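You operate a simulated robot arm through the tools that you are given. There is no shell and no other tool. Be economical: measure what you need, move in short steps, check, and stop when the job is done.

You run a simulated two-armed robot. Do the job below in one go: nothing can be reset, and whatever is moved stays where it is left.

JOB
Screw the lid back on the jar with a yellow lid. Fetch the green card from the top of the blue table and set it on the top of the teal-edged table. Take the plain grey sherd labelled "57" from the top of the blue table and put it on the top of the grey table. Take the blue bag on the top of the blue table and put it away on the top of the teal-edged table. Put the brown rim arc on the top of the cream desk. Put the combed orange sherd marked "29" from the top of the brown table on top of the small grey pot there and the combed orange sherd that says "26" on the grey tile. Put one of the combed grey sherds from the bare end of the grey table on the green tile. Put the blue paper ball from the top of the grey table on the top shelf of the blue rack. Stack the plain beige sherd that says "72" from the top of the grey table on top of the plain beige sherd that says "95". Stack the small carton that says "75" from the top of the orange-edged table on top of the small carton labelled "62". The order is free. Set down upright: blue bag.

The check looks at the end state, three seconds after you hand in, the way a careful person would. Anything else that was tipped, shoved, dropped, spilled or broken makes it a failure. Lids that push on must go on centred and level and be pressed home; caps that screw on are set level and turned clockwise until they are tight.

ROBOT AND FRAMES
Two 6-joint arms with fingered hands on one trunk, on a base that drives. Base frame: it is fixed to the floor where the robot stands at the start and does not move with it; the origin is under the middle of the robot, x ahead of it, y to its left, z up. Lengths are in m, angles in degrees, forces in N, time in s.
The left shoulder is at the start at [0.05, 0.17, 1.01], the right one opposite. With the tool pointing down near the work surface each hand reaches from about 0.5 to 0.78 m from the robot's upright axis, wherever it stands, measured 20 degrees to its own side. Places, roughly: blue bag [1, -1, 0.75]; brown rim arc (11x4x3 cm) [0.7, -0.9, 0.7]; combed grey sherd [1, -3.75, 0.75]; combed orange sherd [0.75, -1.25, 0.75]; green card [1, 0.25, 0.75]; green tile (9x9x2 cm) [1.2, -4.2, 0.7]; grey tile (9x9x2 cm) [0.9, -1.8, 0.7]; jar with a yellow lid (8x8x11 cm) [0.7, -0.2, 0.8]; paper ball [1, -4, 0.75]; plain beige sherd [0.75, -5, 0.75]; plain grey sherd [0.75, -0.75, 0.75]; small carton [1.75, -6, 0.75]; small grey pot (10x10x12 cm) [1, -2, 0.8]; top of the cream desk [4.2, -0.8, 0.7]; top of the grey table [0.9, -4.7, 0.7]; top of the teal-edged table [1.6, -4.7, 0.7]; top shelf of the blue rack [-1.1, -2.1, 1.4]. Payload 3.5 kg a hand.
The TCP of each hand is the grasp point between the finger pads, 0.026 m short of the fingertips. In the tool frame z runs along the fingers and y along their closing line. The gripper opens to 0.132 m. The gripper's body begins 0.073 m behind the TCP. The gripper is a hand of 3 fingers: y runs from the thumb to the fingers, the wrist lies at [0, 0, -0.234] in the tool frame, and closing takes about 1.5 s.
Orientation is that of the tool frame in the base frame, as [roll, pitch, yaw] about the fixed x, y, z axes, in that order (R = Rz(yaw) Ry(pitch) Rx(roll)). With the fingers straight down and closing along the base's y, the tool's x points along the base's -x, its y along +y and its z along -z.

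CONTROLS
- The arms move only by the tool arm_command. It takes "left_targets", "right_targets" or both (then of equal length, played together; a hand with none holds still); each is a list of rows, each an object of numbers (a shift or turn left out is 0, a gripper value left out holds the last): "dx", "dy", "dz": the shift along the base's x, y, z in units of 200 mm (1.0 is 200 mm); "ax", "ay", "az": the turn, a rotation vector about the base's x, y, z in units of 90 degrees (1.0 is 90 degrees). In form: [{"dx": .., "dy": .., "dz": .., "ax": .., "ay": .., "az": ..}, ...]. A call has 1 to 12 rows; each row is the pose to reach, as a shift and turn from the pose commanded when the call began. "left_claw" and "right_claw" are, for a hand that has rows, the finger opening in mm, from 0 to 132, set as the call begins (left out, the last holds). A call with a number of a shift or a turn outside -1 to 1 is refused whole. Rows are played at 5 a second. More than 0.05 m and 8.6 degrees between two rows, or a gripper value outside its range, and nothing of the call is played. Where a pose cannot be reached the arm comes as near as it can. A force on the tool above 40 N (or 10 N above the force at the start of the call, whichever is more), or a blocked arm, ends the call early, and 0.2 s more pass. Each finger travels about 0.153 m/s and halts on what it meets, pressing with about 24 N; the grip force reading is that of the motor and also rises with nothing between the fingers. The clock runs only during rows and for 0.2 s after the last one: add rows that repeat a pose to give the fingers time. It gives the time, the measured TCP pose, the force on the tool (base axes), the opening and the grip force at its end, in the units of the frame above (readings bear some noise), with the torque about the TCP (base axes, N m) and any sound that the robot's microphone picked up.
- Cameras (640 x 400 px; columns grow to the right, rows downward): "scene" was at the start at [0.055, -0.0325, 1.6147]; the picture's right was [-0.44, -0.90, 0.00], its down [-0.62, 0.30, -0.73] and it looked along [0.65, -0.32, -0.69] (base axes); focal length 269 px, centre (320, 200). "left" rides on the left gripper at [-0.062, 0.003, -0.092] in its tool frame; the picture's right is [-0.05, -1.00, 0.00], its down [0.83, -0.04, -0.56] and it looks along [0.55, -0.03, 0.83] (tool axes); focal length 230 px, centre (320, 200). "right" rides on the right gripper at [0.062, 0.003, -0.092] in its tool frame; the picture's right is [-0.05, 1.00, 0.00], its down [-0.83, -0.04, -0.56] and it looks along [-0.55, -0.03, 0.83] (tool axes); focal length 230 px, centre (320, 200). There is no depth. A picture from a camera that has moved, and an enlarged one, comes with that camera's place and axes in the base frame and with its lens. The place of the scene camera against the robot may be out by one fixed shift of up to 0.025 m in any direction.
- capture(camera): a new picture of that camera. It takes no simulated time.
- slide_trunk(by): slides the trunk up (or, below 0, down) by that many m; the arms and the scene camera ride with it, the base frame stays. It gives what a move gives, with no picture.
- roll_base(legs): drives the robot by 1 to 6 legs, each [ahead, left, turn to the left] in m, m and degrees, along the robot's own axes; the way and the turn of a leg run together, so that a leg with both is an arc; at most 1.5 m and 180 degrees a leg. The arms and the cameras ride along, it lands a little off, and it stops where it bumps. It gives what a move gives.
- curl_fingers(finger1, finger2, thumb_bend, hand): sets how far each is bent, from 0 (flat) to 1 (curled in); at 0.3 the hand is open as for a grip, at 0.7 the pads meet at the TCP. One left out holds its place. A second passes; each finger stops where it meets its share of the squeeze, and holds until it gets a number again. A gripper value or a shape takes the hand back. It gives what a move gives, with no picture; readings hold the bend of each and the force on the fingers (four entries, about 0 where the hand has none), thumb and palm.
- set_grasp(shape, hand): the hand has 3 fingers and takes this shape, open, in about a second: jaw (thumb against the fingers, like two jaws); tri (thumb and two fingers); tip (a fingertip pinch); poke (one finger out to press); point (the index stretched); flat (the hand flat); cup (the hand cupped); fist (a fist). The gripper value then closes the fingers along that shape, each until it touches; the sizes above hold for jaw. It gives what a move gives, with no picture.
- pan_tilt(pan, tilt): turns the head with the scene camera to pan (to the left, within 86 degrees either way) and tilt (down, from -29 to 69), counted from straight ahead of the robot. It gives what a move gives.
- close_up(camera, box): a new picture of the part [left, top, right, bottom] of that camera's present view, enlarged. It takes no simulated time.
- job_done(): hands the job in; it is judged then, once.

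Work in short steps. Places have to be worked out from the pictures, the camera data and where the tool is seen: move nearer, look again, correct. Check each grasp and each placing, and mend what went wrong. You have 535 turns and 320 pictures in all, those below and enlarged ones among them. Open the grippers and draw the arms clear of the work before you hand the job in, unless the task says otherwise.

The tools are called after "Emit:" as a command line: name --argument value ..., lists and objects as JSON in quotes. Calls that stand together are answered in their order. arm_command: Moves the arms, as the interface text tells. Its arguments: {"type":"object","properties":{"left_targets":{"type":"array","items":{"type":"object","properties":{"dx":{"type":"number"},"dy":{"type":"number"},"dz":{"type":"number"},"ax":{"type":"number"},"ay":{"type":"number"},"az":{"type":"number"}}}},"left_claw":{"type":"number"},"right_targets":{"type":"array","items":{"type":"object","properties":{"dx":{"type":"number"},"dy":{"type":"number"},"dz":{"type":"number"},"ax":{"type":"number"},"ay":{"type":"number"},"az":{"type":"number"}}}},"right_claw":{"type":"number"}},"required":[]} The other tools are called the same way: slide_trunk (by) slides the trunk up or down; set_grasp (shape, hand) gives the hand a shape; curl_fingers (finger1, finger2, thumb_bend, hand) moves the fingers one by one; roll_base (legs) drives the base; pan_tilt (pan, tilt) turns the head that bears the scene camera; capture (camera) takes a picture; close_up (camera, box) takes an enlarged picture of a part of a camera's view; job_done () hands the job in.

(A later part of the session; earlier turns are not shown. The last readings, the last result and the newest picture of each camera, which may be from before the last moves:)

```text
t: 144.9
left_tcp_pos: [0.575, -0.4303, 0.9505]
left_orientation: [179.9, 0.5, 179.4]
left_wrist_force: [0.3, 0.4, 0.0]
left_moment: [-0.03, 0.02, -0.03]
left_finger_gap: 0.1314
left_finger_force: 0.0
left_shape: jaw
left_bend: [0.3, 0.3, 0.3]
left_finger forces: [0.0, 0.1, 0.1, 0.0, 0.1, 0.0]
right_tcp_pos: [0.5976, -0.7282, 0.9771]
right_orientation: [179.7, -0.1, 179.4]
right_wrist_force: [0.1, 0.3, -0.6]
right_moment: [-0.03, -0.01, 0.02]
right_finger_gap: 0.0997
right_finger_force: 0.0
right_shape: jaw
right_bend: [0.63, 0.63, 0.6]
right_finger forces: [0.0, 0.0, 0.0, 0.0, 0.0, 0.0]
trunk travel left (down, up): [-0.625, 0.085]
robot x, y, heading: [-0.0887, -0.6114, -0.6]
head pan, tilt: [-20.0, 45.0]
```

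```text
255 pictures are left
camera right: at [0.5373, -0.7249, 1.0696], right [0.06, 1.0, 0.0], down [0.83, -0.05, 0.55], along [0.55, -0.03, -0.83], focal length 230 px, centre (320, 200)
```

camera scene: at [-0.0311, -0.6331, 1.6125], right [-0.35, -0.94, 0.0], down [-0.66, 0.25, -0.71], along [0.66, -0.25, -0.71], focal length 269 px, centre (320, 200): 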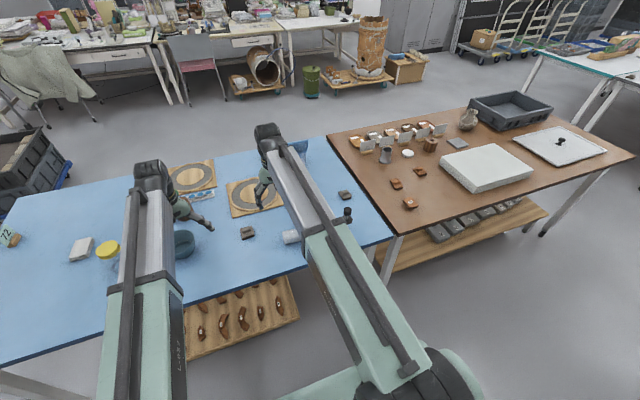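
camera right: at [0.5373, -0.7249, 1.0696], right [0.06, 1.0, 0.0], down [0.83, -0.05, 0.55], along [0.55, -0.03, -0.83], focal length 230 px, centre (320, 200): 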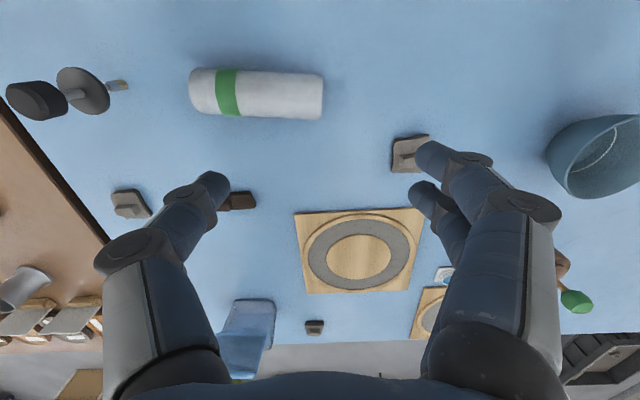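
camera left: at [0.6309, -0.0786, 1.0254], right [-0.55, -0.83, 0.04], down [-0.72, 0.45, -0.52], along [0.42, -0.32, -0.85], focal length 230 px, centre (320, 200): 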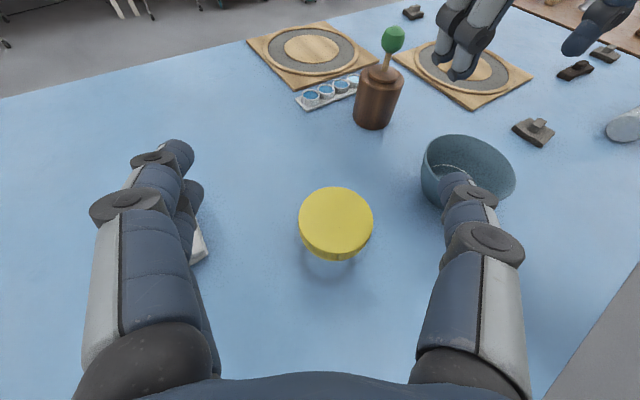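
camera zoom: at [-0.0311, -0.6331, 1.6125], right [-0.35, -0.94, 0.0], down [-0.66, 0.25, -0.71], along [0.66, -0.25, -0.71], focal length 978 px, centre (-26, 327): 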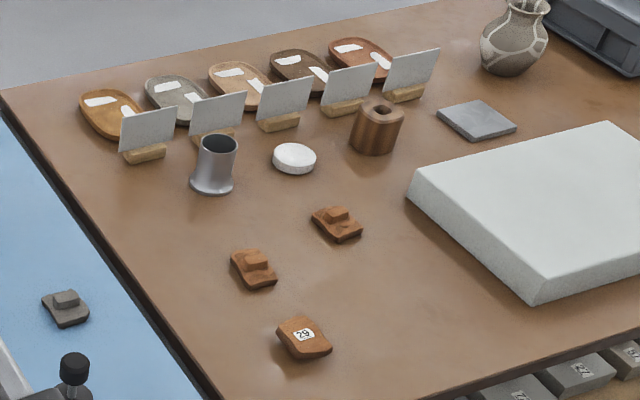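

Sherd "29" lies label-up; the others have blocks on top. I zoom into the grey sherds from the right hand camera.

Emit:
close_up --camera "right" --box '[380, 120, 450, 180]'

Emit:
close_up --camera "right" --box '[95, 175, 165, 230]'

Emit:
close_up --camera "right" --box '[200, 180, 330, 350]'

```text
6.67 times, centred on (415, 150) of right
camera zoom: at [0.5373, -0.7249, 1.0696], right [0.06, 1.0, 0.0], down [0.83, -0.05, 0.55], along [0.55, -0.03, -0.83], focal length 1534 px, centre (-313, 533)
```

zoom: 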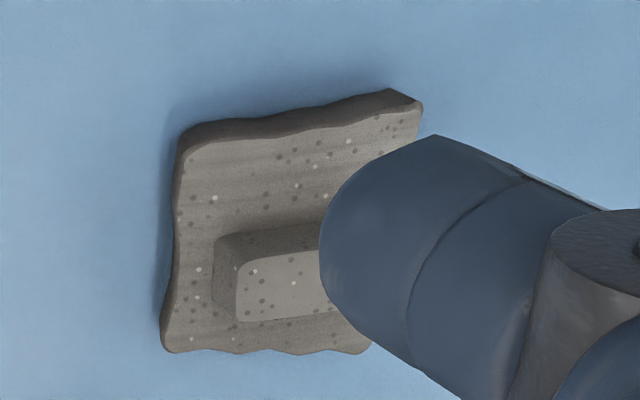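

```text
7.27 times, centred on (130, 202) of right
camera zoom: at [0.5373, -0.7249, 1.0696], right [0.06, 1.0, 0.0], down [0.83, -0.05, 0.55], along [0.55, -0.03, -0.83], focal length 1673 px, centre (1702, 182)
```

zoom: 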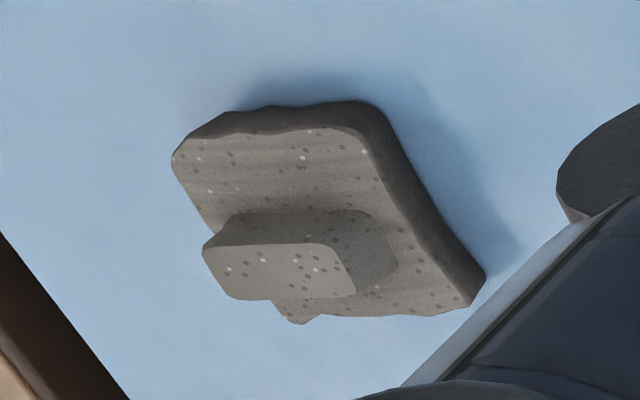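

```text
2.35 times, centred on (265, 265) of right
camera zoom: at [0.5373, -0.7249, 1.0696], right [0.06, 1.0, 0.0], down [0.83, -0.05, 0.55], along [0.55, -0.03, -0.83], focal length 541 px, centre (449, 47)
```

zoom: 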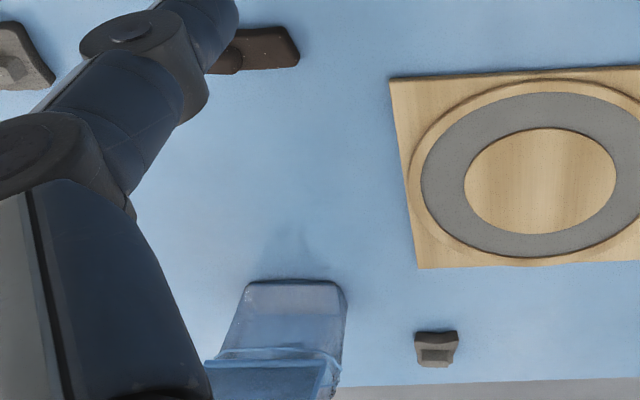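

No labels are visible from above except "29", so they are probably on the undersides. I position the robot between the two nearer grey sherds so each hand can pick one up and look.

Emit:
roll_base --legs '[[0, -0.22, 0.6], [0.14, 0, 0]]'

Emit:
capture --camera "left"

Emit:
capture --camera "right"

Emit:
pan_tilt --pan 0 --tilt 55

Emit:
capture --camera "scene"

```text
t: 147.5
left_tcp_pos: [0.715, -0.6433, 0.9493]
left_orientation: [180.0, 0.3, 179.9]
left_wrist_force: [-0.3, 0.9, -0.9]
left_moment: [-0.04, 0.06, 0.03]
left_finger_gap: 0.1319
left_finger_force: 0.0
left_shape: jaw
left_bend: [0.3, 0.3, 0.3]
left_finger forces: [0.0, 0.1, 0.0, 0.0, 0.0, 0.0]
right_tcp_pos: [0.741, -0.9412, 0.9758]
right_orientation: [179.8, -0.1, 179.9]
right_wrist_force: [1.0, 0.4, 0.5]
right_moment: [0.0, 0.02, 0.01]
right_finger_gap: 0.0996
right_finger_force: 0.0
right_shape: jaw
right_bend: [0.63, 0.63, 0.6]
right_finger forces: [0.0, 0.0, 0.0, 0.0, 0.1, 0.1]
trunk travel left (down, up): [-0.625, 0.085]
robot x, y, heading: [0.0486, -0.8332, -0.3]
head pan, tilt: [-20.0, 45.0]
```

```text
251 pictures are left
camera left: at [0.7766, -0.6413, 1.0419], right [0.05, -1.0, 0.0], down [-0.83, -0.04, 0.55], along [-0.55, -0.03, -0.83], focal length 230 px, centre (320, 200)
```

left: 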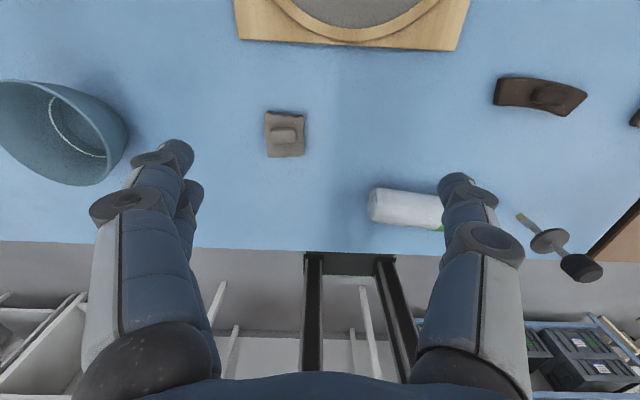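

```text
250 pictures are left
camera right: at [0.6796, -0.9389, 1.0687], right [0.05, 1.0, 0.0], down [0.83, -0.05, 0.55], along [0.55, -0.03, -0.83], focal length 230 px, centre (320, 200)
```

right: 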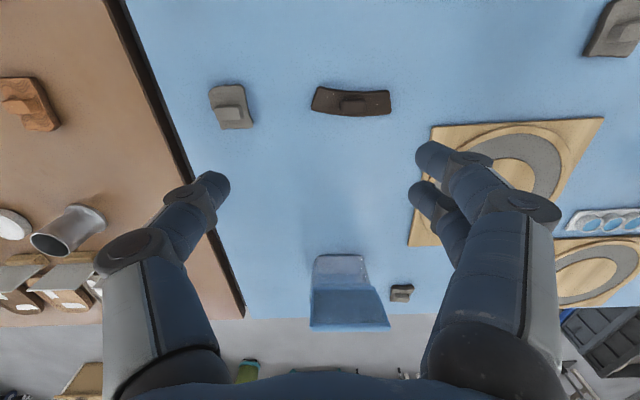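

```text
t: 148.4
left_tcp_pos: [0.7143, -0.6424, 0.9511]
left_orientation: [179.9, 0.4, 180.0]
left_wrist_force: [0.4, 0.7, 0.3]
left_moment: [-0.02, -0.01, 0.0]
left_finger_gap: 0.132
left_finger_force: 0.0
left_shape: jaw
left_bend: [0.3, 0.3, 0.3]
left_finger forces: [0.1, 0.0, 0.1, 0.0, 0.0, 0.1]
right_tcp_pos: [0.7385, -0.9418, 0.9771]
right_orientation: [179.8, -0.1, 179.9]
right_wrist_force: [0.6, 0.0, 0.1]
right_moment: [0.01, -0.01, -0.01]
right_finger_gap: 0.0998
right_finger_force: 0.0
right_shape: jaw
right_bend: [0.63, 0.63, 0.6]
right_finger forces: [0.0, 0.0, 0.1, 0.0, 0.1, 0.1]
trunk travel left (down, up): [-0.625, 0.085]
robot x, y, heading: [0.0511, -0.8308, -0.4]
head pan, tilt: [0.0, 55.0]
```

```text
249 pictures are left
camera scene: at [0.105, -0.8244, 1.5991], right [0.0, -1.0, 0.0], down [-0.82, 0.0, -0.57], along [0.57, 0.0, -0.82], focal length 269 px, centre (320, 200)
```

scene: 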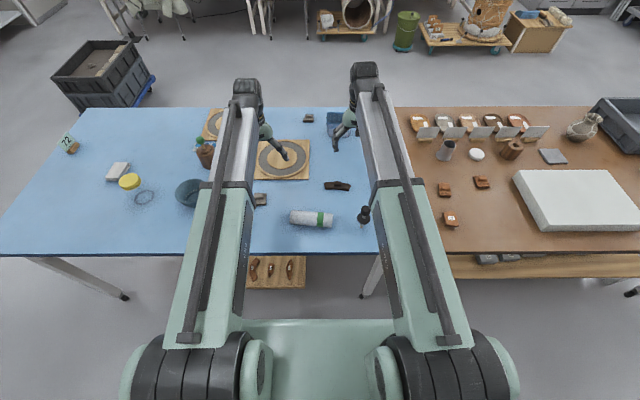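

Sherd A's block is near (0.687,-0.606), sherd B's near (0.743,-1.054), the rim arc near (0.74,-0.90). I bring the left hand down above sherd A for a close look.

Emit:
arm_command --left_targets '[{"dx": -0.07, "dy": 0.1, "dz": -0.15}, {"dx": -0.13, "dy": 0.185, "dz": -0.3}, {"dx": -0.13, "dy": 0.185, "dz": -0.5}, {"dx": -0.13, "dy": 0.185, "dz": -0.65}]'

Emit:
capture --camera "left"

```text
t: 149.4
left_tcp_pos: [0.6893, -0.6056, 0.818]
left_orientation: [179.9, 0.4, 179.9]
left_wrist_force: [0.3, -0.7, 0.5]
left_moment: [0.02, -0.01, 0.0]
left_finger_gap: 0.1318
left_finger_force: 0.0
left_shape: jaw
left_bend: [0.3, 0.3, 0.3]
left_finger forces: [0.1, 0.1, 0.1, 0.0, 0.1, 0.0]
right_tcp_pos: [0.7403, -0.9418, 0.9765]
right_orientation: [179.8, -0.1, 179.8]
right_wrist_force: [-0.3, -0.8, -0.1]
right_moment: [0.01, 0.02, 0.04]
right_finger_gap: 0.0998
right_finger_force: 0.0
right_shape: jaw
right_bend: [0.63, 0.63, 0.6]
right_finger forces: [0.1, 0.1, 0.0, 0.0, 0.1, 0.0]
trunk travel left (down, up): [-0.625, 0.085]
robot x, y, heading: [0.0503, -0.8292, -0.2]
head pan, tilt: [0.0, 55.0]
```

```text
248 pictures are left
camera left: at [0.7505, -0.604, 0.9115], right [0.05, -1.0, 0.0], down [-0.83, -0.04, 0.55], along [-0.55, -0.03, -0.84], focal length 230 px, centre (320, 200)
```

left: 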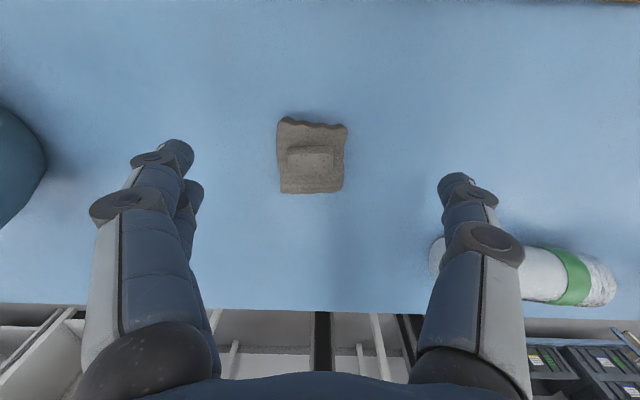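

The block is centred to within 4 mm. I lower to TCP z≈0.783 and close on it.

Emit:
arm_command --left_targets '[{"dy": 0.02, "dz": -0.1}, {"dy": 0.02, "dz": -0.175}]'

Emit:
arm_command --left_targets '[{}, {}, {}, {}, {}, {}, {}]' --left_claw 0

Emit:
capture --camera "left"

```text
t: 150.0
left_tcp_pos: [0.6887, -0.6018, 0.7839]
left_orientation: [179.9, 0.4, 179.9]
left_wrist_force: [0.2, 0.4, -0.5]
left_moment: [0.03, 0.04, 0.02]
left_finger_gap: 0.1319
left_finger_force: 0.2
left_shape: jaw
left_bend: [0.3, 0.3, 0.3]
left_finger forces: [0.0, 0.0, 0.2, 0.0, 0.1, 0.1]
right_tcp_pos: [0.7391, -0.942, 0.9768]
right_orientation: [179.8, -0.2, 179.9]
right_wrist_force: [0.5, 0.7, 0.5]
right_moment: [-0.01, -0.01, -0.02]
right_finger_gap: 0.1001
right_finger_force: 0.0
right_shape: jaw
right_bend: [0.63, 0.63, 0.6]
right_finger forces: [0.0, 0.1, 0.0, 0.0, 0.0, 0.1]
trunk travel left (down, up): [-0.625, 0.085]
robot x, y, heading: [0.0478, -0.8282, -0.3]
head pan, tilt: [0.0, 55.0]
```

```text
t: 151.6
left_tcp_pos: [0.6874, -0.602, 0.785]
left_orientation: [179.9, 0.4, 179.8]
left_wrist_force: [0.6, -0.4, 4.9]
left_moment: [0.0, 0.01, -0.01]
left_finger_gap: 0.0129
left_finger_force: 24.3
left_shape: jaw
left_bend: [0.66, 0.73, 0.7]
left_finger forces: [0.0, 13.1, 0.0, 0.0, 15.7, 0.0]
right_tcp_pos: [0.7392, -0.9427, 0.9772]
right_orientation: [179.7, 0.0, 179.9]
right_wrist_force: [0.3, 0.6, 0.1]
right_moment: [0.03, -0.01, 0.03]
right_finger_gap: 0.1
right_finger_force: 0.1
right_shape: jaw
right_bend: [0.63, 0.63, 0.6]
right_finger forces: [0.0, 0.0, 0.0, 0.1, 0.1, 0.1]
trunk travel left (down, up): [-0.625, 0.085]
robot x, y, heading: [0.0495, -0.8291, -0.2]
head pan, tilt: [0.0, 55.0]
```

```text
247 pictures are left
camera left: at [0.7488, -0.5999, 0.8772], right [0.05, -1.0, 0.0], down [-0.83, -0.04, 0.55], along [-0.55, -0.03, -0.84], focal length 230 px, centre (320, 200)
```

left: 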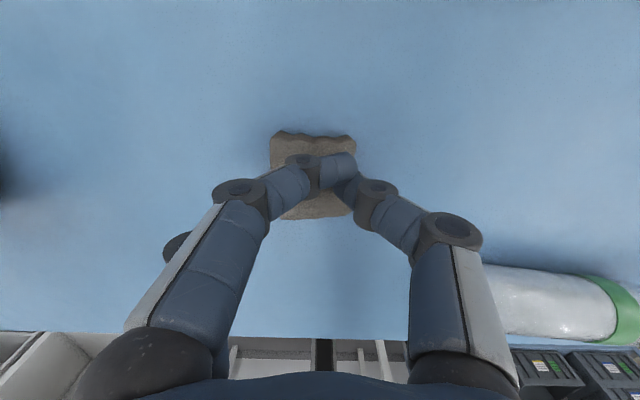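

I zoom in to see whether the fingers really hold the block.

Emit:
close_up --camera "left" --box '[240, 110, 400, 230]'

```text
3.33 times, centred on (320, 170) of left
camera zoom: at [0.7488, -0.5999, 0.8772], right [0.05, -1.0, 0.0], down [-0.83, -0.04, 0.55], along [-0.55, -0.03, -0.84], focal length 767 px, centre (320, 300)
```

zoom: 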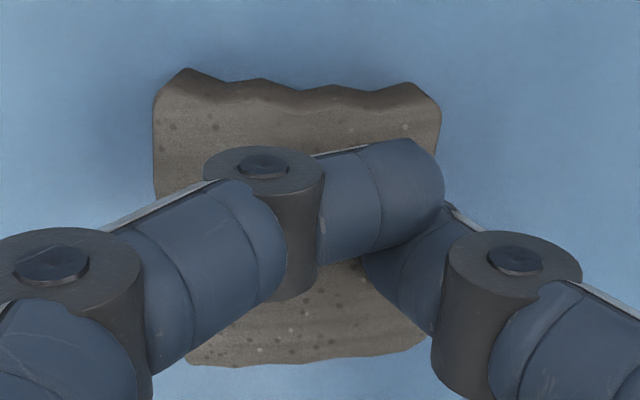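

The fingers closed above the block. I open, lower 1.3 cm, and close again.

Emit:
arm_command --left_targets '[{}, {}, {}, {}, {}, {"dz": -0.065}, {"dz": -0.065}]' --left_claw 90

Emit:
arm_command --left_targets '[{}, {}, {}, {}, {}, {}]' --left_claw 0

Emit:
close_up --camera "left" --box '[240, 110, 400, 230]'

```text
t: 153.2
left_tcp_pos: [0.6862, -0.6012, 0.7718]
left_orientation: [179.9, 0.3, -180.0]
left_wrist_force: [-1.0, 0.8, 0.0]
left_moment: [-0.01, -0.01, 0.01]
left_finger_gap: 0.0898
left_finger_force: 0.1
left_shape: jaw
left_bend: [0.69, 0.69, 0.66]
left_finger forces: [0.1, 0.0, 0.0, 0.0, 0.1, 0.0]
right_tcp_pos: [0.739, -0.9418, 0.9783]
right_orientation: [179.8, 0.0, 179.9]
right_wrist_force: [-0.6, 0.0, -0.1]
right_moment: [0.0, 0.0, -0.01]
right_finger_gap: 0.0999
right_finger_force: 0.1
right_shape: jaw
right_bend: [0.63, 0.63, 0.6]
right_finger forces: [0.0, 0.0, 0.1, 0.0, 0.1, 0.0]
trunk travel left (down, up): [-0.625, 0.085]
robot x, y, heading: [0.0545, -0.8289, 0.1]
head pan, tilt: [0.0, 55.0]
```

```text
t: 154.6
left_tcp_pos: [0.6883, -0.6006, 0.7716]
left_orientation: [179.9, 0.5, 179.9]
left_wrist_force: [0.1, 0.7, 5.4]
left_moment: [-0.04, -0.02, 0.04]
left_finger_gap: 0.0421
left_finger_force: 24.2
left_shape: jaw
left_bend: [0.74, 0.74, 0.7]
left_finger forces: [10.8, 10.6, 0.0, 0.0, 20.5, 0.0]
right_tcp_pos: [0.7392, -0.9417, 0.9781]
right_orientation: [179.8, 0.0, 180.0]
right_wrist_force: [-0.4, 0.4, -0.4]
right_moment: [-0.02, 0.01, 0.03]
right_finger_gap: 0.0996
right_finger_force: 0.0
right_shape: jaw
right_bend: [0.63, 0.63, 0.6]
right_finger forces: [0.0, 0.0, 0.0, 0.0, 0.0, 0.0]
trunk travel left (down, up): [-0.625, 0.085]
robot x, y, heading: [0.0512, -0.8321, -0.1]
head pan, tilt: [0.0, 55.0]
```

```text
3.33 times, centred on (320, 170) of left
camera zoom: at [0.7486, -0.5996, 0.8649], right [0.05, -1.0, 0.0], down [-0.83, -0.04, 0.55], along [-0.55, -0.03, -0.84], focal length 767 px, centre (320, 300)
```

zoom: 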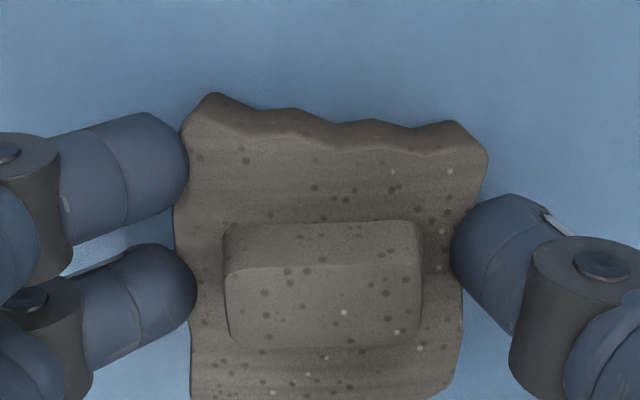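

Now all three fingers hold the plate edges. I lift it, and set the right hand horizontal as an upward-looking camera to read its underside.

Emit:
arm_command --left_targets '[{"dz": 0.25}, {"dz": 0.5}, {"dz": 0.75}, {"dz": 1.0}]'

Emit:
arm_command --right_targets '[{"ax": 0.036, "ay": -0.0775, "az": 0.036}, {"ax": 0.072, "ay": -0.155, "az": 0.072}, {"ax": 0.1085, "ay": -0.2325, "az": 0.1085}, {"ax": 0.1447, "ay": -0.31, "az": 0.1447}, {"ax": 0.181, "ay": -0.3875, "az": 0.181}, {"ax": 0.217, "ay": -0.465, "az": 0.217}, {"ax": 0.253, "ay": -0.5425, "az": 0.253}, {"ax": 0.289, "ay": -0.62, "az": 0.289}, {"ax": 0.3255, "ay": -0.6975, "az": 0.3255}, {"ax": 0.362, "ay": -0.775, "az": 0.362}, {"ax": 0.398, "ay": -0.8525, "az": 0.398}, {"ax": 0.434, "ay": -0.93, "az": 0.434}]'

Emit:
capture --camera "right"

```text
t: 155.6
left_tcp_pos: [0.692, -0.6022, 0.9727]
left_orientation: [180.0, 0.3, 179.9]
left_wrist_force: [-0.7, 0.1, -1.3]
left_moment: [-0.03, -0.03, 0.01]
left_finger_gap: 0.0302
left_finger_force: 24.0
left_shape: jaw
left_bend: [0.77, 0.75, 0.72]
left_finger forces: [0.0, 12.3, 0.0, 0.1, 11.8, 0.0]
right_tcp_pos: [0.7394, -0.9426, 0.9779]
right_orientation: [179.8, -0.1, 179.9]
right_wrist_force: [-0.6, 0.1, 0.8]
right_moment: [0.02, 0.02, 0.0]
right_finger_gap: 0.0998
right_finger_force: 0.0
right_shape: jaw
right_bend: [0.63, 0.63, 0.6]
right_finger forces: [0.0, 0.1, 0.0, 0.1, 0.1, 0.1]
trunk travel left (down, up): [-0.625, 0.085]
robot x, y, heading: [0.0547, -0.8274, -0.0]
head pan, tilt: [0.0, 55.0]
```

```text
t: 158.2
left_tcp_pos: [0.6908, -0.6023, 0.9731]
left_orientation: [179.9, 0.4, 179.8]
left_wrist_force: [0.4, 0.8, 0.0]
left_moment: [-0.02, 0.0, 0.04]
left_finger_gap: 0.0304
left_finger_force: 23.5
left_shape: jaw
left_bend: [0.77, 0.75, 0.72]
left_finger forces: [0.0, 12.3, 0.0, 0.0, 11.6, 0.0]
right_tcp_pos: [0.7421, -0.9403, 0.9875]
right_orientation: [158.0, 71.3, -159.5]
right_wrist_force: [-0.2, -0.3, -0.2]
right_moment: [-0.04, -0.01, -0.01]
right_finger_gap: 0.1
right_finger_force: 0.0
right_shape: jaw
right_bend: [0.63, 0.63, 0.6]
right_finger forces: [0.0, 0.0, 0.0, 0.0, 0.1, 0.0]
right hand out of reach, approached as far as the arm can: row 10, 11, 12
trunk travel left (down, up): [-0.625, 0.085]
robot x, y, heading: [0.0499, -0.8265, -0.1]
head pan, tilt: [0.0, 55.0]
```

```text
244 pictures are left
camera right: at [0.6575, -1.0053, 0.9561], right [-0.64, 0.75, 0.17], down [-0.11, -0.3, 0.95], along [0.76, 0.59, 0.28], focal length 230 px, centre (320, 200)
```

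right: 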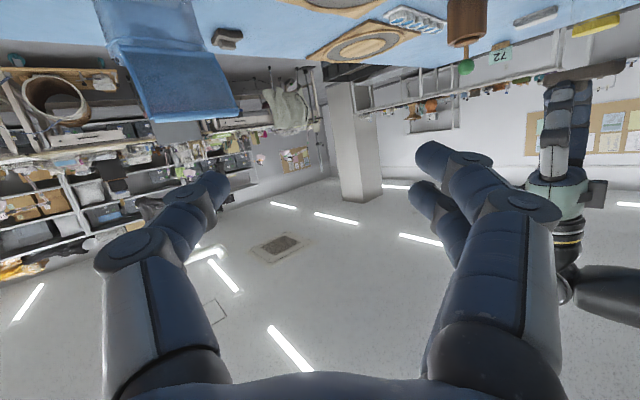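

The left hand appears at the right edge. I zoom to see the sherd's underside.

Emit:
close_up --camera "right" --box '[500, 30, 640, 130]'

Emit:
close_up --camera "left" --box '[240, 110, 400, 230]'

```text
4.00 times, centred on (570, 80) of right
camera zoom: at [0.6575, -1.0053, 0.9561], right [-0.64, 0.75, 0.17], down [-0.11, -0.3, 0.95], along [0.76, 0.59, 0.28], focal length 920 px, centre (-680, 680)
```

zoom: 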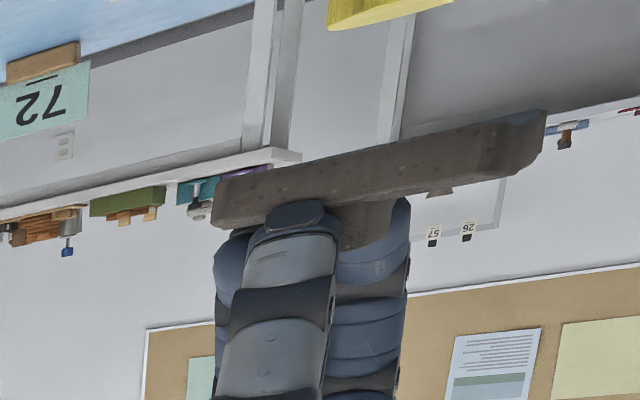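

```text
3.33 times, centred on (320, 170) of left
camera zoom: at [0.7521, -0.6002, 1.0656], right [0.05, -1.0, 0.0], down [-0.83, -0.04, 0.55], along [-0.55, -0.03, -0.84], focal length 767 px, centre (320, 300)
```

zoom: 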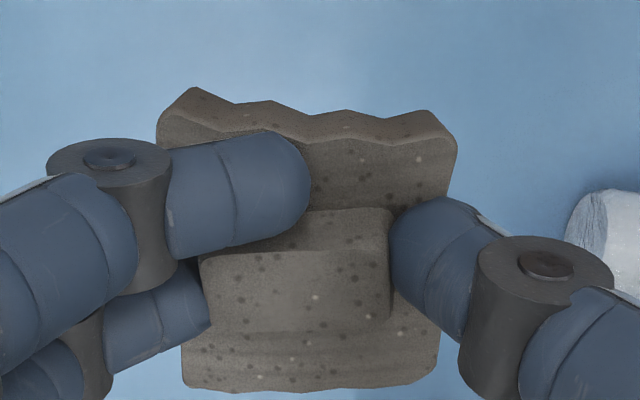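

The sherd is held by its block now. I raise the left hand and shift it into the right camera's view.

Emit:
arm_command --left_targets '[{"dz": 0.24}, {"dz": 0.48}, {"dz": 0.72}, {"dz": 0.74, "dy": -0.2}, {"dz": 0.74, "dy": -0.4, "dx": 0.1}, {"dz": 0.74, "dy": -0.6, "dx": 0.2}]'

Emit:
capture --camera "right"

```text
t: 159.6
left_tcp_pos: [0.729, -0.7215, 1.1213]
left_orientation: [179.9, 0.4, 180.0]
left_wrist_force: [1.3, -0.1, 0.5]
left_moment: [0.04, -0.02, 0.01]
left_finger_gap: 0.0302
left_finger_force: 23.5
left_shape: jaw
left_bend: [0.77, 0.75, 0.72]
left_finger forces: [0.0, 12.0, 0.0, 0.0, 11.6, 0.0]
right_tcp_pos: [0.7413, -0.9398, 0.9861]
right_orientation: [157.9, 71.4, -159.4]
right_wrist_force: [-0.2, -0.1, -0.3]
right_moment: [0.01, -0.02, 0.01]
right_finger_gap: 0.0999
right_finger_force: 0.0
right_shape: jaw
right_bend: [0.63, 0.63, 0.6]
right_finger forces: [0.0, 0.1, 0.0, 0.0, 0.0, 0.0]
trunk travel left (down, up): [-0.625, 0.085]
robot x, y, heading: [0.05, -0.8308, -0.2]
head pan, tilt: [0.0, 55.0]
```

```text
241 pictures are left
camera right: at [0.6577, -1.0053, 0.9559], right [-0.64, 0.75, 0.17], down [-0.11, -0.31, 0.95], along [0.76, 0.59, 0.28], focal length 230 px, centre (320, 200)
```

right: 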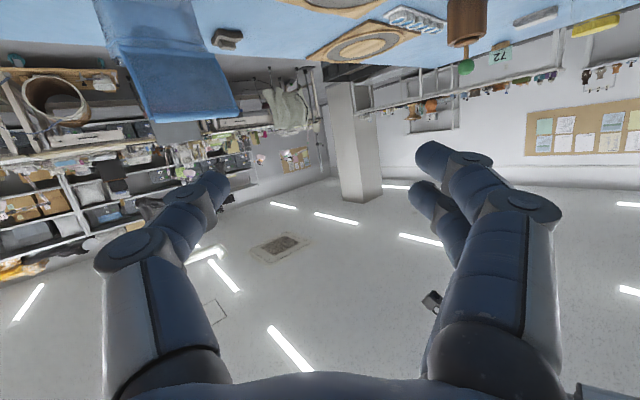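

The right fingers hide it; I shift the left hand further in so the sherd shows between the fingers.

Emit:
arm_command --left_targets '[{"dx": 0.1, "dy": -0.2}, {"dx": 0.2, "dy": -0.4}, {"dx": 0.3, "dy": -0.57}]'

Emit:
capture --camera "right"

```text
t: 160.4
left_tcp_pos: [0.7503, -0.8199, 1.1096]
left_orientation: [179.9, 0.5, 179.9]
left_wrist_force: [0.9, -0.2, -1.4]
left_moment: [-0.01, -0.01, -0.03]
left_finger_gap: 0.0303
left_finger_force: 23.8
left_shape: jaw
left_bend: [0.77, 0.75, 0.72]
left_finger forces: [0.0, 12.0, 0.0, 0.0, 11.5, 0.1]
left hand out of reach, approached as far as the arm can: row 2, 3
right_tcp_pos: [0.7402, -0.9399, 0.9868]
right_orientation: [157.9, 71.5, -159.4]
right_wrist_force: [0.1, -0.2, 0.6]
right_moment: [-0.01, 0.02, 0.03]
right_finger_gap: 0.0997
right_finger_force: 0.0
right_shape: jaw
right_bend: [0.63, 0.63, 0.6]
right_finger forces: [0.1, 0.0, 0.0, 0.0, 0.0, 0.0]
trunk travel left (down, up): [-0.625, 0.085]
robot x, y, heading: [0.0506, -0.8287, -0.2]
head pan, tilt: [0.0, 55.0]
```

```text
240 pictures are left
camera right: at [0.6577, -1.0052, 0.956], right [-0.64, 0.75, 0.17], down [-0.11, -0.3, 0.95], along [0.76, 0.59, 0.28], focal length 230 px, centre (320, 200)
```

right: 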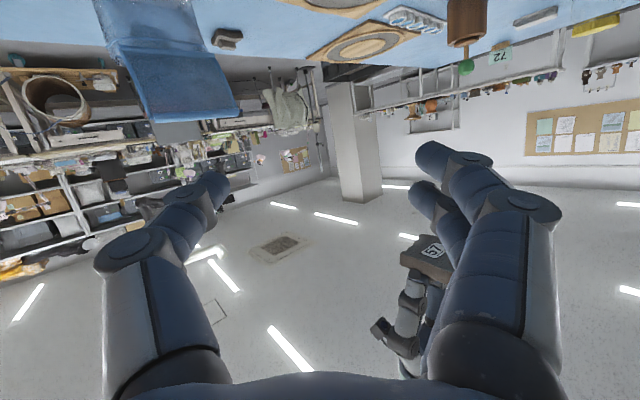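

The underside label is coming into view; I zoom in.

Emit:
close_up --camera "right" --box '[395, 225, 465, 285]'

```text
6.67 times, centred on (430, 255) of right
camera zoom: at [0.6577, -1.0052, 0.956], right [-0.64, 0.75, 0.17], down [-0.11, -0.3, 0.95], along [0.76, 0.59, 0.28], focal length 1534 px, centre (-413, -167)
```

zoom: 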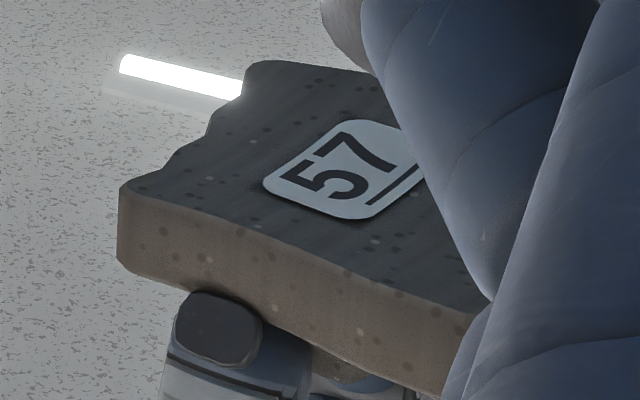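

It reads "57" — the wanted sherd. I bring the left hand back to a carry pose and straighten the right hand.

Emit:
arm_command --left_targets '[{"dy": 0.22}, {"dy": 0.44}, {"dy": 0.66}, {"dy": 0.88}, {"dy": 0.9, "dz": -0.2}, {"dy": 0.9, "dz": -0.4}]'

Emit:
arm_command --right_targets '[{"ax": -0.036, "ay": 0.0775, "az": -0.036}, {"ax": -0.072, "ay": 0.155, "az": -0.072}, {"ax": -0.1085, "ay": 0.2325, "az": -0.1085}, {"ax": -0.1447, "ay": 0.31, "az": -0.1447}, {"ax": -0.181, "ay": 0.3875, "az": -0.181}, {"ax": -0.217, "ay": 0.465, "az": -0.217}, {"ax": -0.253, "ay": 0.5425, "az": -0.253}, {"ax": -0.289, "ay": 0.62, "az": -0.289}, {"ax": -0.3255, "ay": 0.6975, "az": -0.3255}, {"ax": -0.362, "ay": 0.775, "az": -0.362}, {"ax": -0.398, "ay": 0.8525, "az": -0.398}, {"ax": -0.434, "ay": 0.93, "az": -0.434}]'

```text
t: 161.8
left_tcp_pos: [0.7505, -0.6381, 1.0282]
left_orientation: [180.0, 0.4, 179.8]
left_wrist_force: [0.6, 0.3, -1.4]
left_moment: [0.0, -0.02, 0.01]
left_finger_gap: 0.0305
left_finger_force: 24.0
left_shape: jaw
left_bend: [0.77, 0.75, 0.72]
left_finger forces: [0.0, 11.9, 0.0, 0.0, 11.5, 0.0]
right_tcp_pos: [0.7416, -0.9406, 0.9868]
right_orientation: [157.9, 71.4, -159.5]
right_wrist_force: [0.5, -0.2, 0.2]
right_moment: [0.02, 0.01, 0.05]
right_finger_gap: 0.1
right_finger_force: 0.1
right_shape: jaw
right_bend: [0.63, 0.63, 0.6]
right_finger forces: [0.0, 0.0, 0.1, 0.0, 0.0, 0.1]
trunk travel left (down, up): [-0.625, 0.085]
robot x, y, heading: [0.0516, -0.8275, -0.0]
head pan, tilt: [0.0, 55.0]
```

```text
t: 164.4
left_tcp_pos: [0.7502, -0.6388, 1.0286]
left_orientation: [179.9, 0.4, 179.8]
left_wrist_force: [0.3, -0.4, -0.3]
left_moment: [-0.02, -0.03, -0.02]
left_finger_gap: 0.0302
left_finger_force: 23.7
left_shape: jaw
left_bend: [0.77, 0.75, 0.72]
left_finger forces: [0.0, 11.9, 0.0, 0.0, 11.3, 0.0]
right_tcp_pos: [0.7209, -0.9425, 0.9861]
right_orientation: [-171.1, -16.2, 170.5]
right_wrist_force: [-0.8, -0.5, -0.2]
right_moment: [-0.02, -0.02, -0.01]
right_finger_gap: 0.0998
right_finger_force: 0.0
right_shape: jaw
right_bend: [0.63, 0.63, 0.6]
right_finger forces: [0.1, 0.1, 0.0, 0.0, 0.1, 0.0]
right hand out of reach, approached as far as the arm can: row 12
trunk travel left (down, up): [-0.625, 0.085]
robot x, y, heading: [0.0511, -0.8289, -0.3]
head pan, tilt: [0.0, 55.0]
```

The right hand overshot by about 19° on the same axis; I undo that.

Emit:
arm_command --right_targets '[{"ax": 0.028, "ay": -0.06, "az": 0.028}, {"ax": 0.056, "ay": -0.12, "az": 0.056}, {"ax": 0.0834, "ay": -0.179, "az": 0.0834}]'

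```text
t: 165.2
left_tcp_pos: [0.7503, -0.6384, 1.0288]
left_orientation: [179.9, 0.5, 179.9]
left_wrist_force: [-0.6, 0.0, -0.2]
left_moment: [-0.01, -0.03, -0.03]
left_finger_gap: 0.0302
left_finger_force: 24.6
left_shape: jaw
left_bend: [0.77, 0.75, 0.72]
left_finger forces: [0.1, 11.9, 0.0, 0.0, 11.4, 0.0]
right_tcp_pos: [0.7212, -0.9427, 0.9849]
right_orientation: [179.9, -0.6, 179.5]
right_wrist_force: [-0.2, -0.4, -0.5]
right_moment: [-0.01, 0.01, 0.01]
right_finger_gap: 0.0997
right_finger_force: 0.0
right_shape: jaw
right_bend: [0.63, 0.63, 0.6]
right_finger forces: [0.0, 0.0, 0.1, 0.1, 0.1, 0.1]
trunk travel left (down, up): [-0.625, 0.085]
robot x, y, heading: [0.0527, -0.8285, -0.1]
head pan, tilt: [0.0, 55.0]
```

Next, the brown table: I drive to y≈-1.2 and look at the orange sherds with the right hand camera.

Emit:
roll_base --legs '[[0, -0.38, 0]]'

Emit:
capture --camera "right"

Emit:
capture --camera "scene"

```text
t: 167.5
left_tcp_pos: [0.7491, -1.0151, 1.0287]
left_orientation: [179.9, 0.4, 179.6]
left_wrist_force: [-0.4, -1.5, -0.9]
left_moment: [0.01, 0.01, 0.0]
left_finger_gap: 0.0305
left_finger_force: 24.3
left_shape: jaw
left_bend: [0.77, 0.75, 0.72]
left_finger forces: [0.1, 11.9, 0.0, 0.0, 11.5, 0.0]
right_tcp_pos: [0.7188, -1.3185, 0.9845]
right_orientation: [179.9, -0.6, 179.3]
right_wrist_force: [0.2, 0.6, 0.2]
right_moment: [0.0, -0.01, 0.04]
right_finger_gap: 0.0997
right_finger_force: 0.0
right_shape: jaw
right_bend: [0.63, 0.63, 0.6]
right_finger forces: [0.0, 0.1, 0.0, 0.0, 0.0, 0.0]
trunk travel left (down, up): [-0.625, 0.085]
robot x, y, heading: [0.046, -1.2048, -0.5]
head pan, tilt: [0.0, 55.0]
```

```text
238 pictures are left
camera right: at [0.6588, -1.3147, 1.0777], right [0.06, 1.0, 0.0], down [0.84, -0.05, 0.55], along [0.54, -0.03, -0.84], focal length 230 px, centre (320, 200)
```

right: 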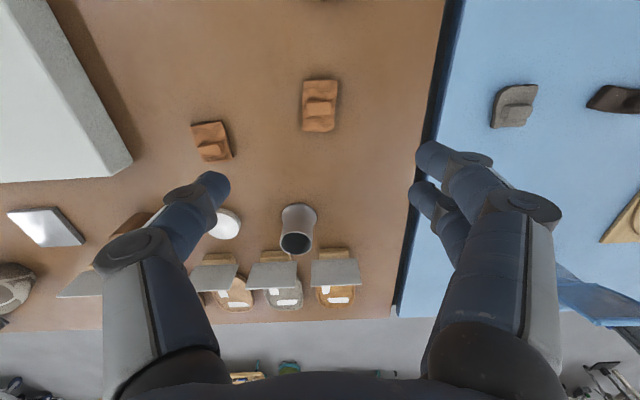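

```text
237 pictures are left
camera scene: at [0.1031, -1.1989, 1.5991], right [-0.01, -1.0, 0.0], down [-0.82, 0.01, -0.57], along [0.57, 0.0, -0.82], focal length 269 px, centre (320, 200)
```

scene: 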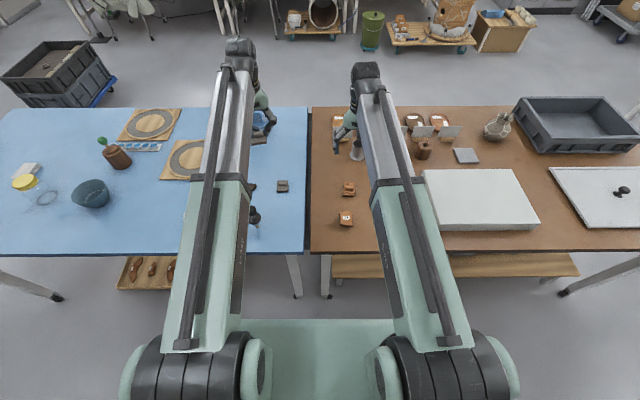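

I take sherd X (near (0.72,-1.32)) first; lowering the right hand above it for a closer look.

Emit:
arm_command --right_targets '[{"dz": -0.25}, {"dz": -0.5}, {"dz": -0.75}, {"dz": -0.83}]'

Emit:
capture --camera "right"

```text
t: 168.5
left_tcp_pos: [0.7496, -1.0138, 1.0284]
left_orientation: [179.9, 0.3, 179.7]
left_wrist_force: [0.4, 0.0, 0.5]
left_moment: [-0.02, 0.01, 0.01]
left_finger_gap: 0.0301
left_finger_force: 24.4
left_shape: jaw
left_bend: [0.77, 0.75, 0.72]
left_finger forces: [0.1, 11.9, 0.1, 0.0, 11.3, 0.0]
right_tcp_pos: [0.7197, -1.3175, 0.8185]
right_orientation: [-179.9, -0.7, 179.3]
right_wrist_force: [0.2, -0.5, -0.6]
right_moment: [-0.01, -0.01, 0.03]
right_finger_gap: 0.0999
right_finger_force: 0.1
right_shape: jaw
right_bend: [0.63, 0.63, 0.6]
right_finger forces: [0.0, 0.0, 0.1, 0.0, 0.1, 0.0]
trunk travel left (down, up): [-0.625, 0.085]
robot x, y, heading: [0.0524, -1.2034, -0.2]
head pan, tilt: [0.0, 55.0]
```

```text
236 pictures are left
camera right: at [0.6594, -1.3132, 0.9112], right [0.06, 1.0, 0.0], down [0.84, -0.05, 0.55], along [0.54, -0.04, -0.84], focal length 230 px, centre (320, 200)
```

right: 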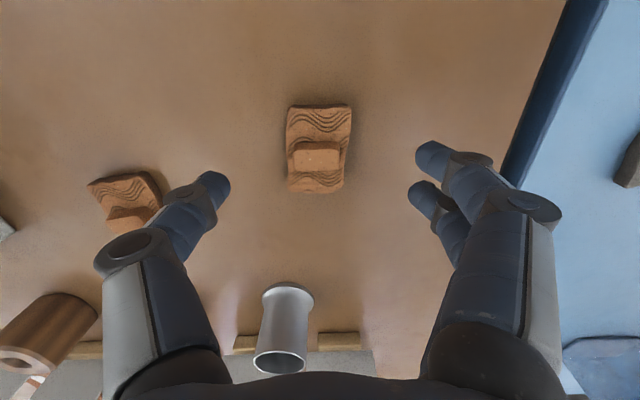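

Centred. I descend to TCP z≈0.777 and close on the block.

Emit:
arm_command --right_targets '[{"dx": 0.01, "dy": -0.015, "dz": -0.1}, {"dx": 0.01, "dy": -0.015, "dz": -0.205}]'

Emit:
arm_command --right_targets '[{}, {}, {}, {}, {}, {}]' --right_claw 0

Emit:
close_up --camera "right" --box '[240, 110, 400, 230]'

```text
t: 169.1
left_tcp_pos: [0.7487, -1.0158, 1.0277]
left_orientation: [180.0, 0.4, 179.8]
left_wrist_force: [0.7, 0.1, -0.9]
left_moment: [0.0, -0.01, -0.01]
left_finger_gap: 0.0302
left_finger_force: 23.4
left_shape: jaw
left_bend: [0.77, 0.75, 0.72]
left_finger forces: [0.1, 11.9, 0.0, 0.0, 11.4, 0.0]
right_tcp_pos: [0.7207, -1.3201, 0.7772]
right_orientation: [180.0, -0.7, 179.3]
right_wrist_force: [1.2, 0.1, -0.1]
right_moment: [-0.02, 0.0, -0.03]
right_finger_gap: 0.1
right_finger_force: 0.0
right_shape: jaw
right_bend: [0.63, 0.63, 0.6]
right_finger forces: [0.0, 0.0, 0.0, 0.0, 0.1, 0.0]
trunk travel left (down, up): [-0.625, 0.085]
robot x, y, heading: [0.0514, -1.2001, -0.5]
head pan, tilt: [0.0, 55.0]
```

```text
t: 170.5
left_tcp_pos: [0.749, -1.0149, 1.0281]
left_orientation: [179.9, 0.4, 179.7]
left_wrist_force: [0.2, 0.1, -0.7]
left_moment: [0.0, -0.01, 0.01]
left_finger_gap: 0.0304
left_finger_force: 24.1
left_shape: jaw
left_bend: [0.77, 0.75, 0.72]
left_finger forces: [0.1, 11.9, 0.1, 0.1, 11.3, 0.0]
right_tcp_pos: [0.7202, -1.3206, 0.7787]
right_orientation: [-180.0, -0.7, 179.3]
right_wrist_force: [-0.4, -0.4, 0.0]
right_moment: [0.01, 0.01, -0.04]
right_finger_gap: 0.0279
right_finger_force: 24.3
right_shape: jaw
right_bend: [0.73, 0.73, 0.7]
right_finger forces: [10.3, 11.1, 0.1, 0.1, 22.8, 0.0]
trunk travel left (down, up): [-0.625, 0.085]
robot x, y, heading: [0.0476, -1.201, -0.4]
head pan, tilt: [0.0, 55.0]
```

```text
3.33 times, centred on (320, 170) of right
camera zoom: at [0.6606, -1.3172, 0.8716], right [0.06, 1.0, 0.0], down [0.84, -0.05, 0.55], along [0.54, -0.04, -0.84], focal length 767 px, centre (320, 300)
```

zoom: 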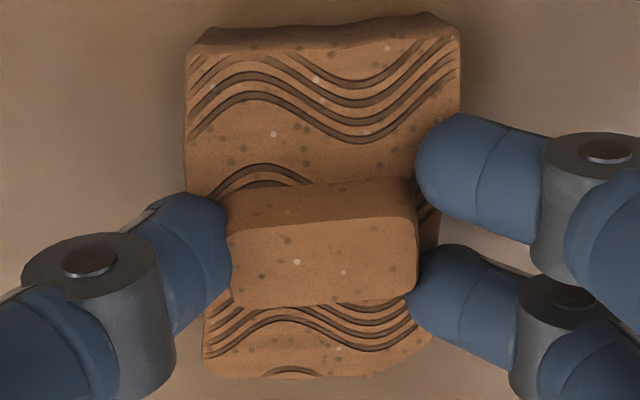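

A clean three-finger hold on the block. To read the underside, I lift it, turn the right hand sideways so the underside faces left, and yaw the left hand so its camera looks right.

Emit:
arm_command --right_targets '[{"dz": 0.24}, {"dz": 0.48}, {"dz": 0.72}]'

Emit:
arm_command --right_targets '[{"dy": 0.07, "ax": 0.08}, {"dy": 0.14, "ax": 0.16}, {"dy": 0.21, "ax": 0.24}, {"dy": 0.28, "ax": 0.32}, {"dy": 0.35, "ax": 0.4}, {"dy": 0.42, "ax": 0.48}, {"dy": 0.49, "ax": 0.56}, {"dy": 0.56, "ax": 0.64}, {"dy": 0.63, "ax": 0.72}, {"dy": 0.7, "ax": 0.8}, {"dy": 0.75, "ax": 0.88}, {"dy": 0.8, "ax": 0.94}]' --left_targets '[{"az": 0.08, "dy": 0.02}, {"az": 0.16, "dy": 0.04}, {"az": 0.24, "dy": 0.06}, {"az": 0.32, "dy": 0.1}, {"az": 0.4, "dy": 0.15}, {"az": 0.48, "dy": 0.2}, {"az": 0.56, "dy": 0.25}, {"az": 0.64, "dy": 0.3}, {"az": 0.72, "dy": 0.3}, {"az": 0.8, "dy": 0.3}, {"az": 0.88, "dy": 0.3}, {"az": 0.96, "dy": 0.3}]'

Emit:
capture --camera "left"

```text
t: 171.3
left_tcp_pos: [0.7494, -1.0141, 1.0289]
left_orientation: [179.9, 0.4, 179.6]
left_wrist_force: [0.4, -0.2, -0.7]
left_moment: [0.02, -0.01, -0.02]
left_finger_gap: 0.03
left_finger_force: 24.1
left_shape: jaw
left_bend: [0.77, 0.75, 0.72]
left_finger forces: [0.0, 11.9, 0.0, 0.1, 11.4, 0.0]
right_tcp_pos: [0.7215, -1.3208, 0.9224]
right_orientation: [-179.9, -0.7, 179.4]
right_wrist_force: [0.0, -0.2, -0.1]
right_moment: [0.0, 0.02, 0.02]
right_finger_gap: 0.0276
right_finger_force: 23.7
right_shape: jaw
right_bend: [0.73, 0.73, 0.7]
right_finger forces: [10.2, 11.2, 0.0, 0.1, 22.7, 0.0]
trunk travel left (down, up): [-0.625, 0.085]
robot x, y, heading: [0.0483, -1.2023, -0.3]
head pan, tilt: [0.0, 55.0]
```

```text
t: 173.9
left_tcp_pos: [0.7507, -0.9555, 1.0289]
left_orientation: [179.9, 0.3, -93.8]
left_wrist_force: [0.4, -0.2, -0.8]
left_moment: [-0.01, 0.02, 0.0]
left_finger_gap: 0.0299
left_finger_force: 24.0
left_shape: jaw
left_bend: [0.77, 0.75, 0.72]
left_finger forces: [0.0, 11.9, 0.0, 0.0, 11.4, 0.0]
right_tcp_pos: [0.7197, -1.1612, 0.9213]
right_orientation: [95.3, -0.9, -179.5]
right_wrist_force: [0.6, -0.7, -0.4]
right_moment: [-0.03, 0.01, 0.02]
right_finger_gap: 0.028
right_finger_force: 24.2
right_shape: jaw
right_bend: [0.73, 0.73, 0.7]
right_finger forces: [10.2, 11.0, 0.0, 0.0, 24.4, 0.1]
trunk travel left (down, up): [-0.625, 0.085]
robot x, y, heading: [0.0473, -1.1987, -0.5]
head pan, tilt: [0.0, 55.0]
```

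```text
234 pictures are left
camera left: at [0.7513, -0.8949, 1.1216], right [1.0, -0.01, 0.0], down [-0.01, -0.84, 0.55], along [-0.01, -0.55, -0.84], focal length 230 px, centre (320, 200)
```

left: 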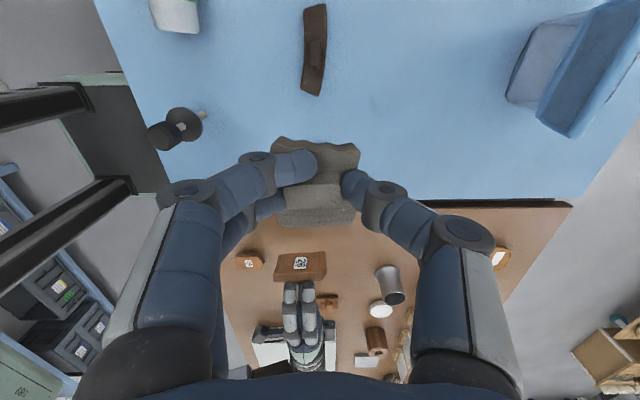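

The underside label shows at (300,262); I zoom in.

Emit:
close_up --camera "left" --box '[230, 230, 350, 305]'

```text
5.33 times, centred on (290, 268) of left
camera zoom: at [0.7513, -0.8949, 1.1216], right [1.0, -0.01, 0.0], down [-0.01, -0.84, 0.55], along [-0.01, -0.55, -0.84], focal length 1227 px, centre (480, -160)
```

zoom: 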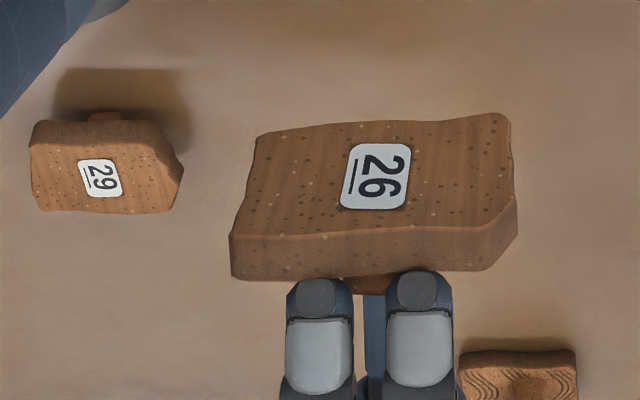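

It reads "26" (underlined), so this goes on the grey tile. Before choosing where to stand, I zoom on the robot's own base at the left of this view to learn how far it extends forward.

Emit:
close_up --camera "left" --box '[0, 50, 220, 290]'

```text
1.67 times, centred on (110, 170) of left
camera zoom: at [0.7513, -0.8949, 1.1216], right [1.0, -0.01, 0.0], down [-0.01, -0.84, 0.55], along [-0.01, -0.55, -0.84], focal length 384 px, centre (670, 250)
```

zoom: 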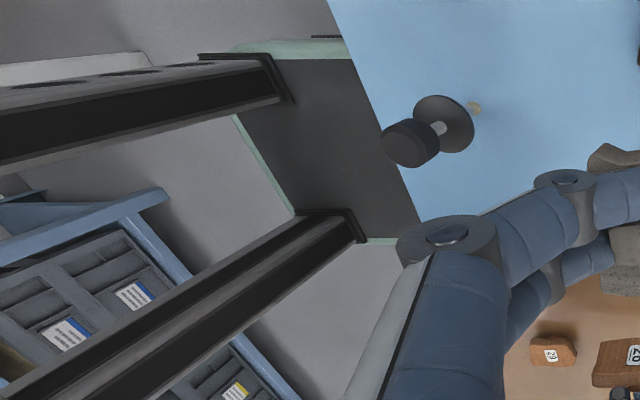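

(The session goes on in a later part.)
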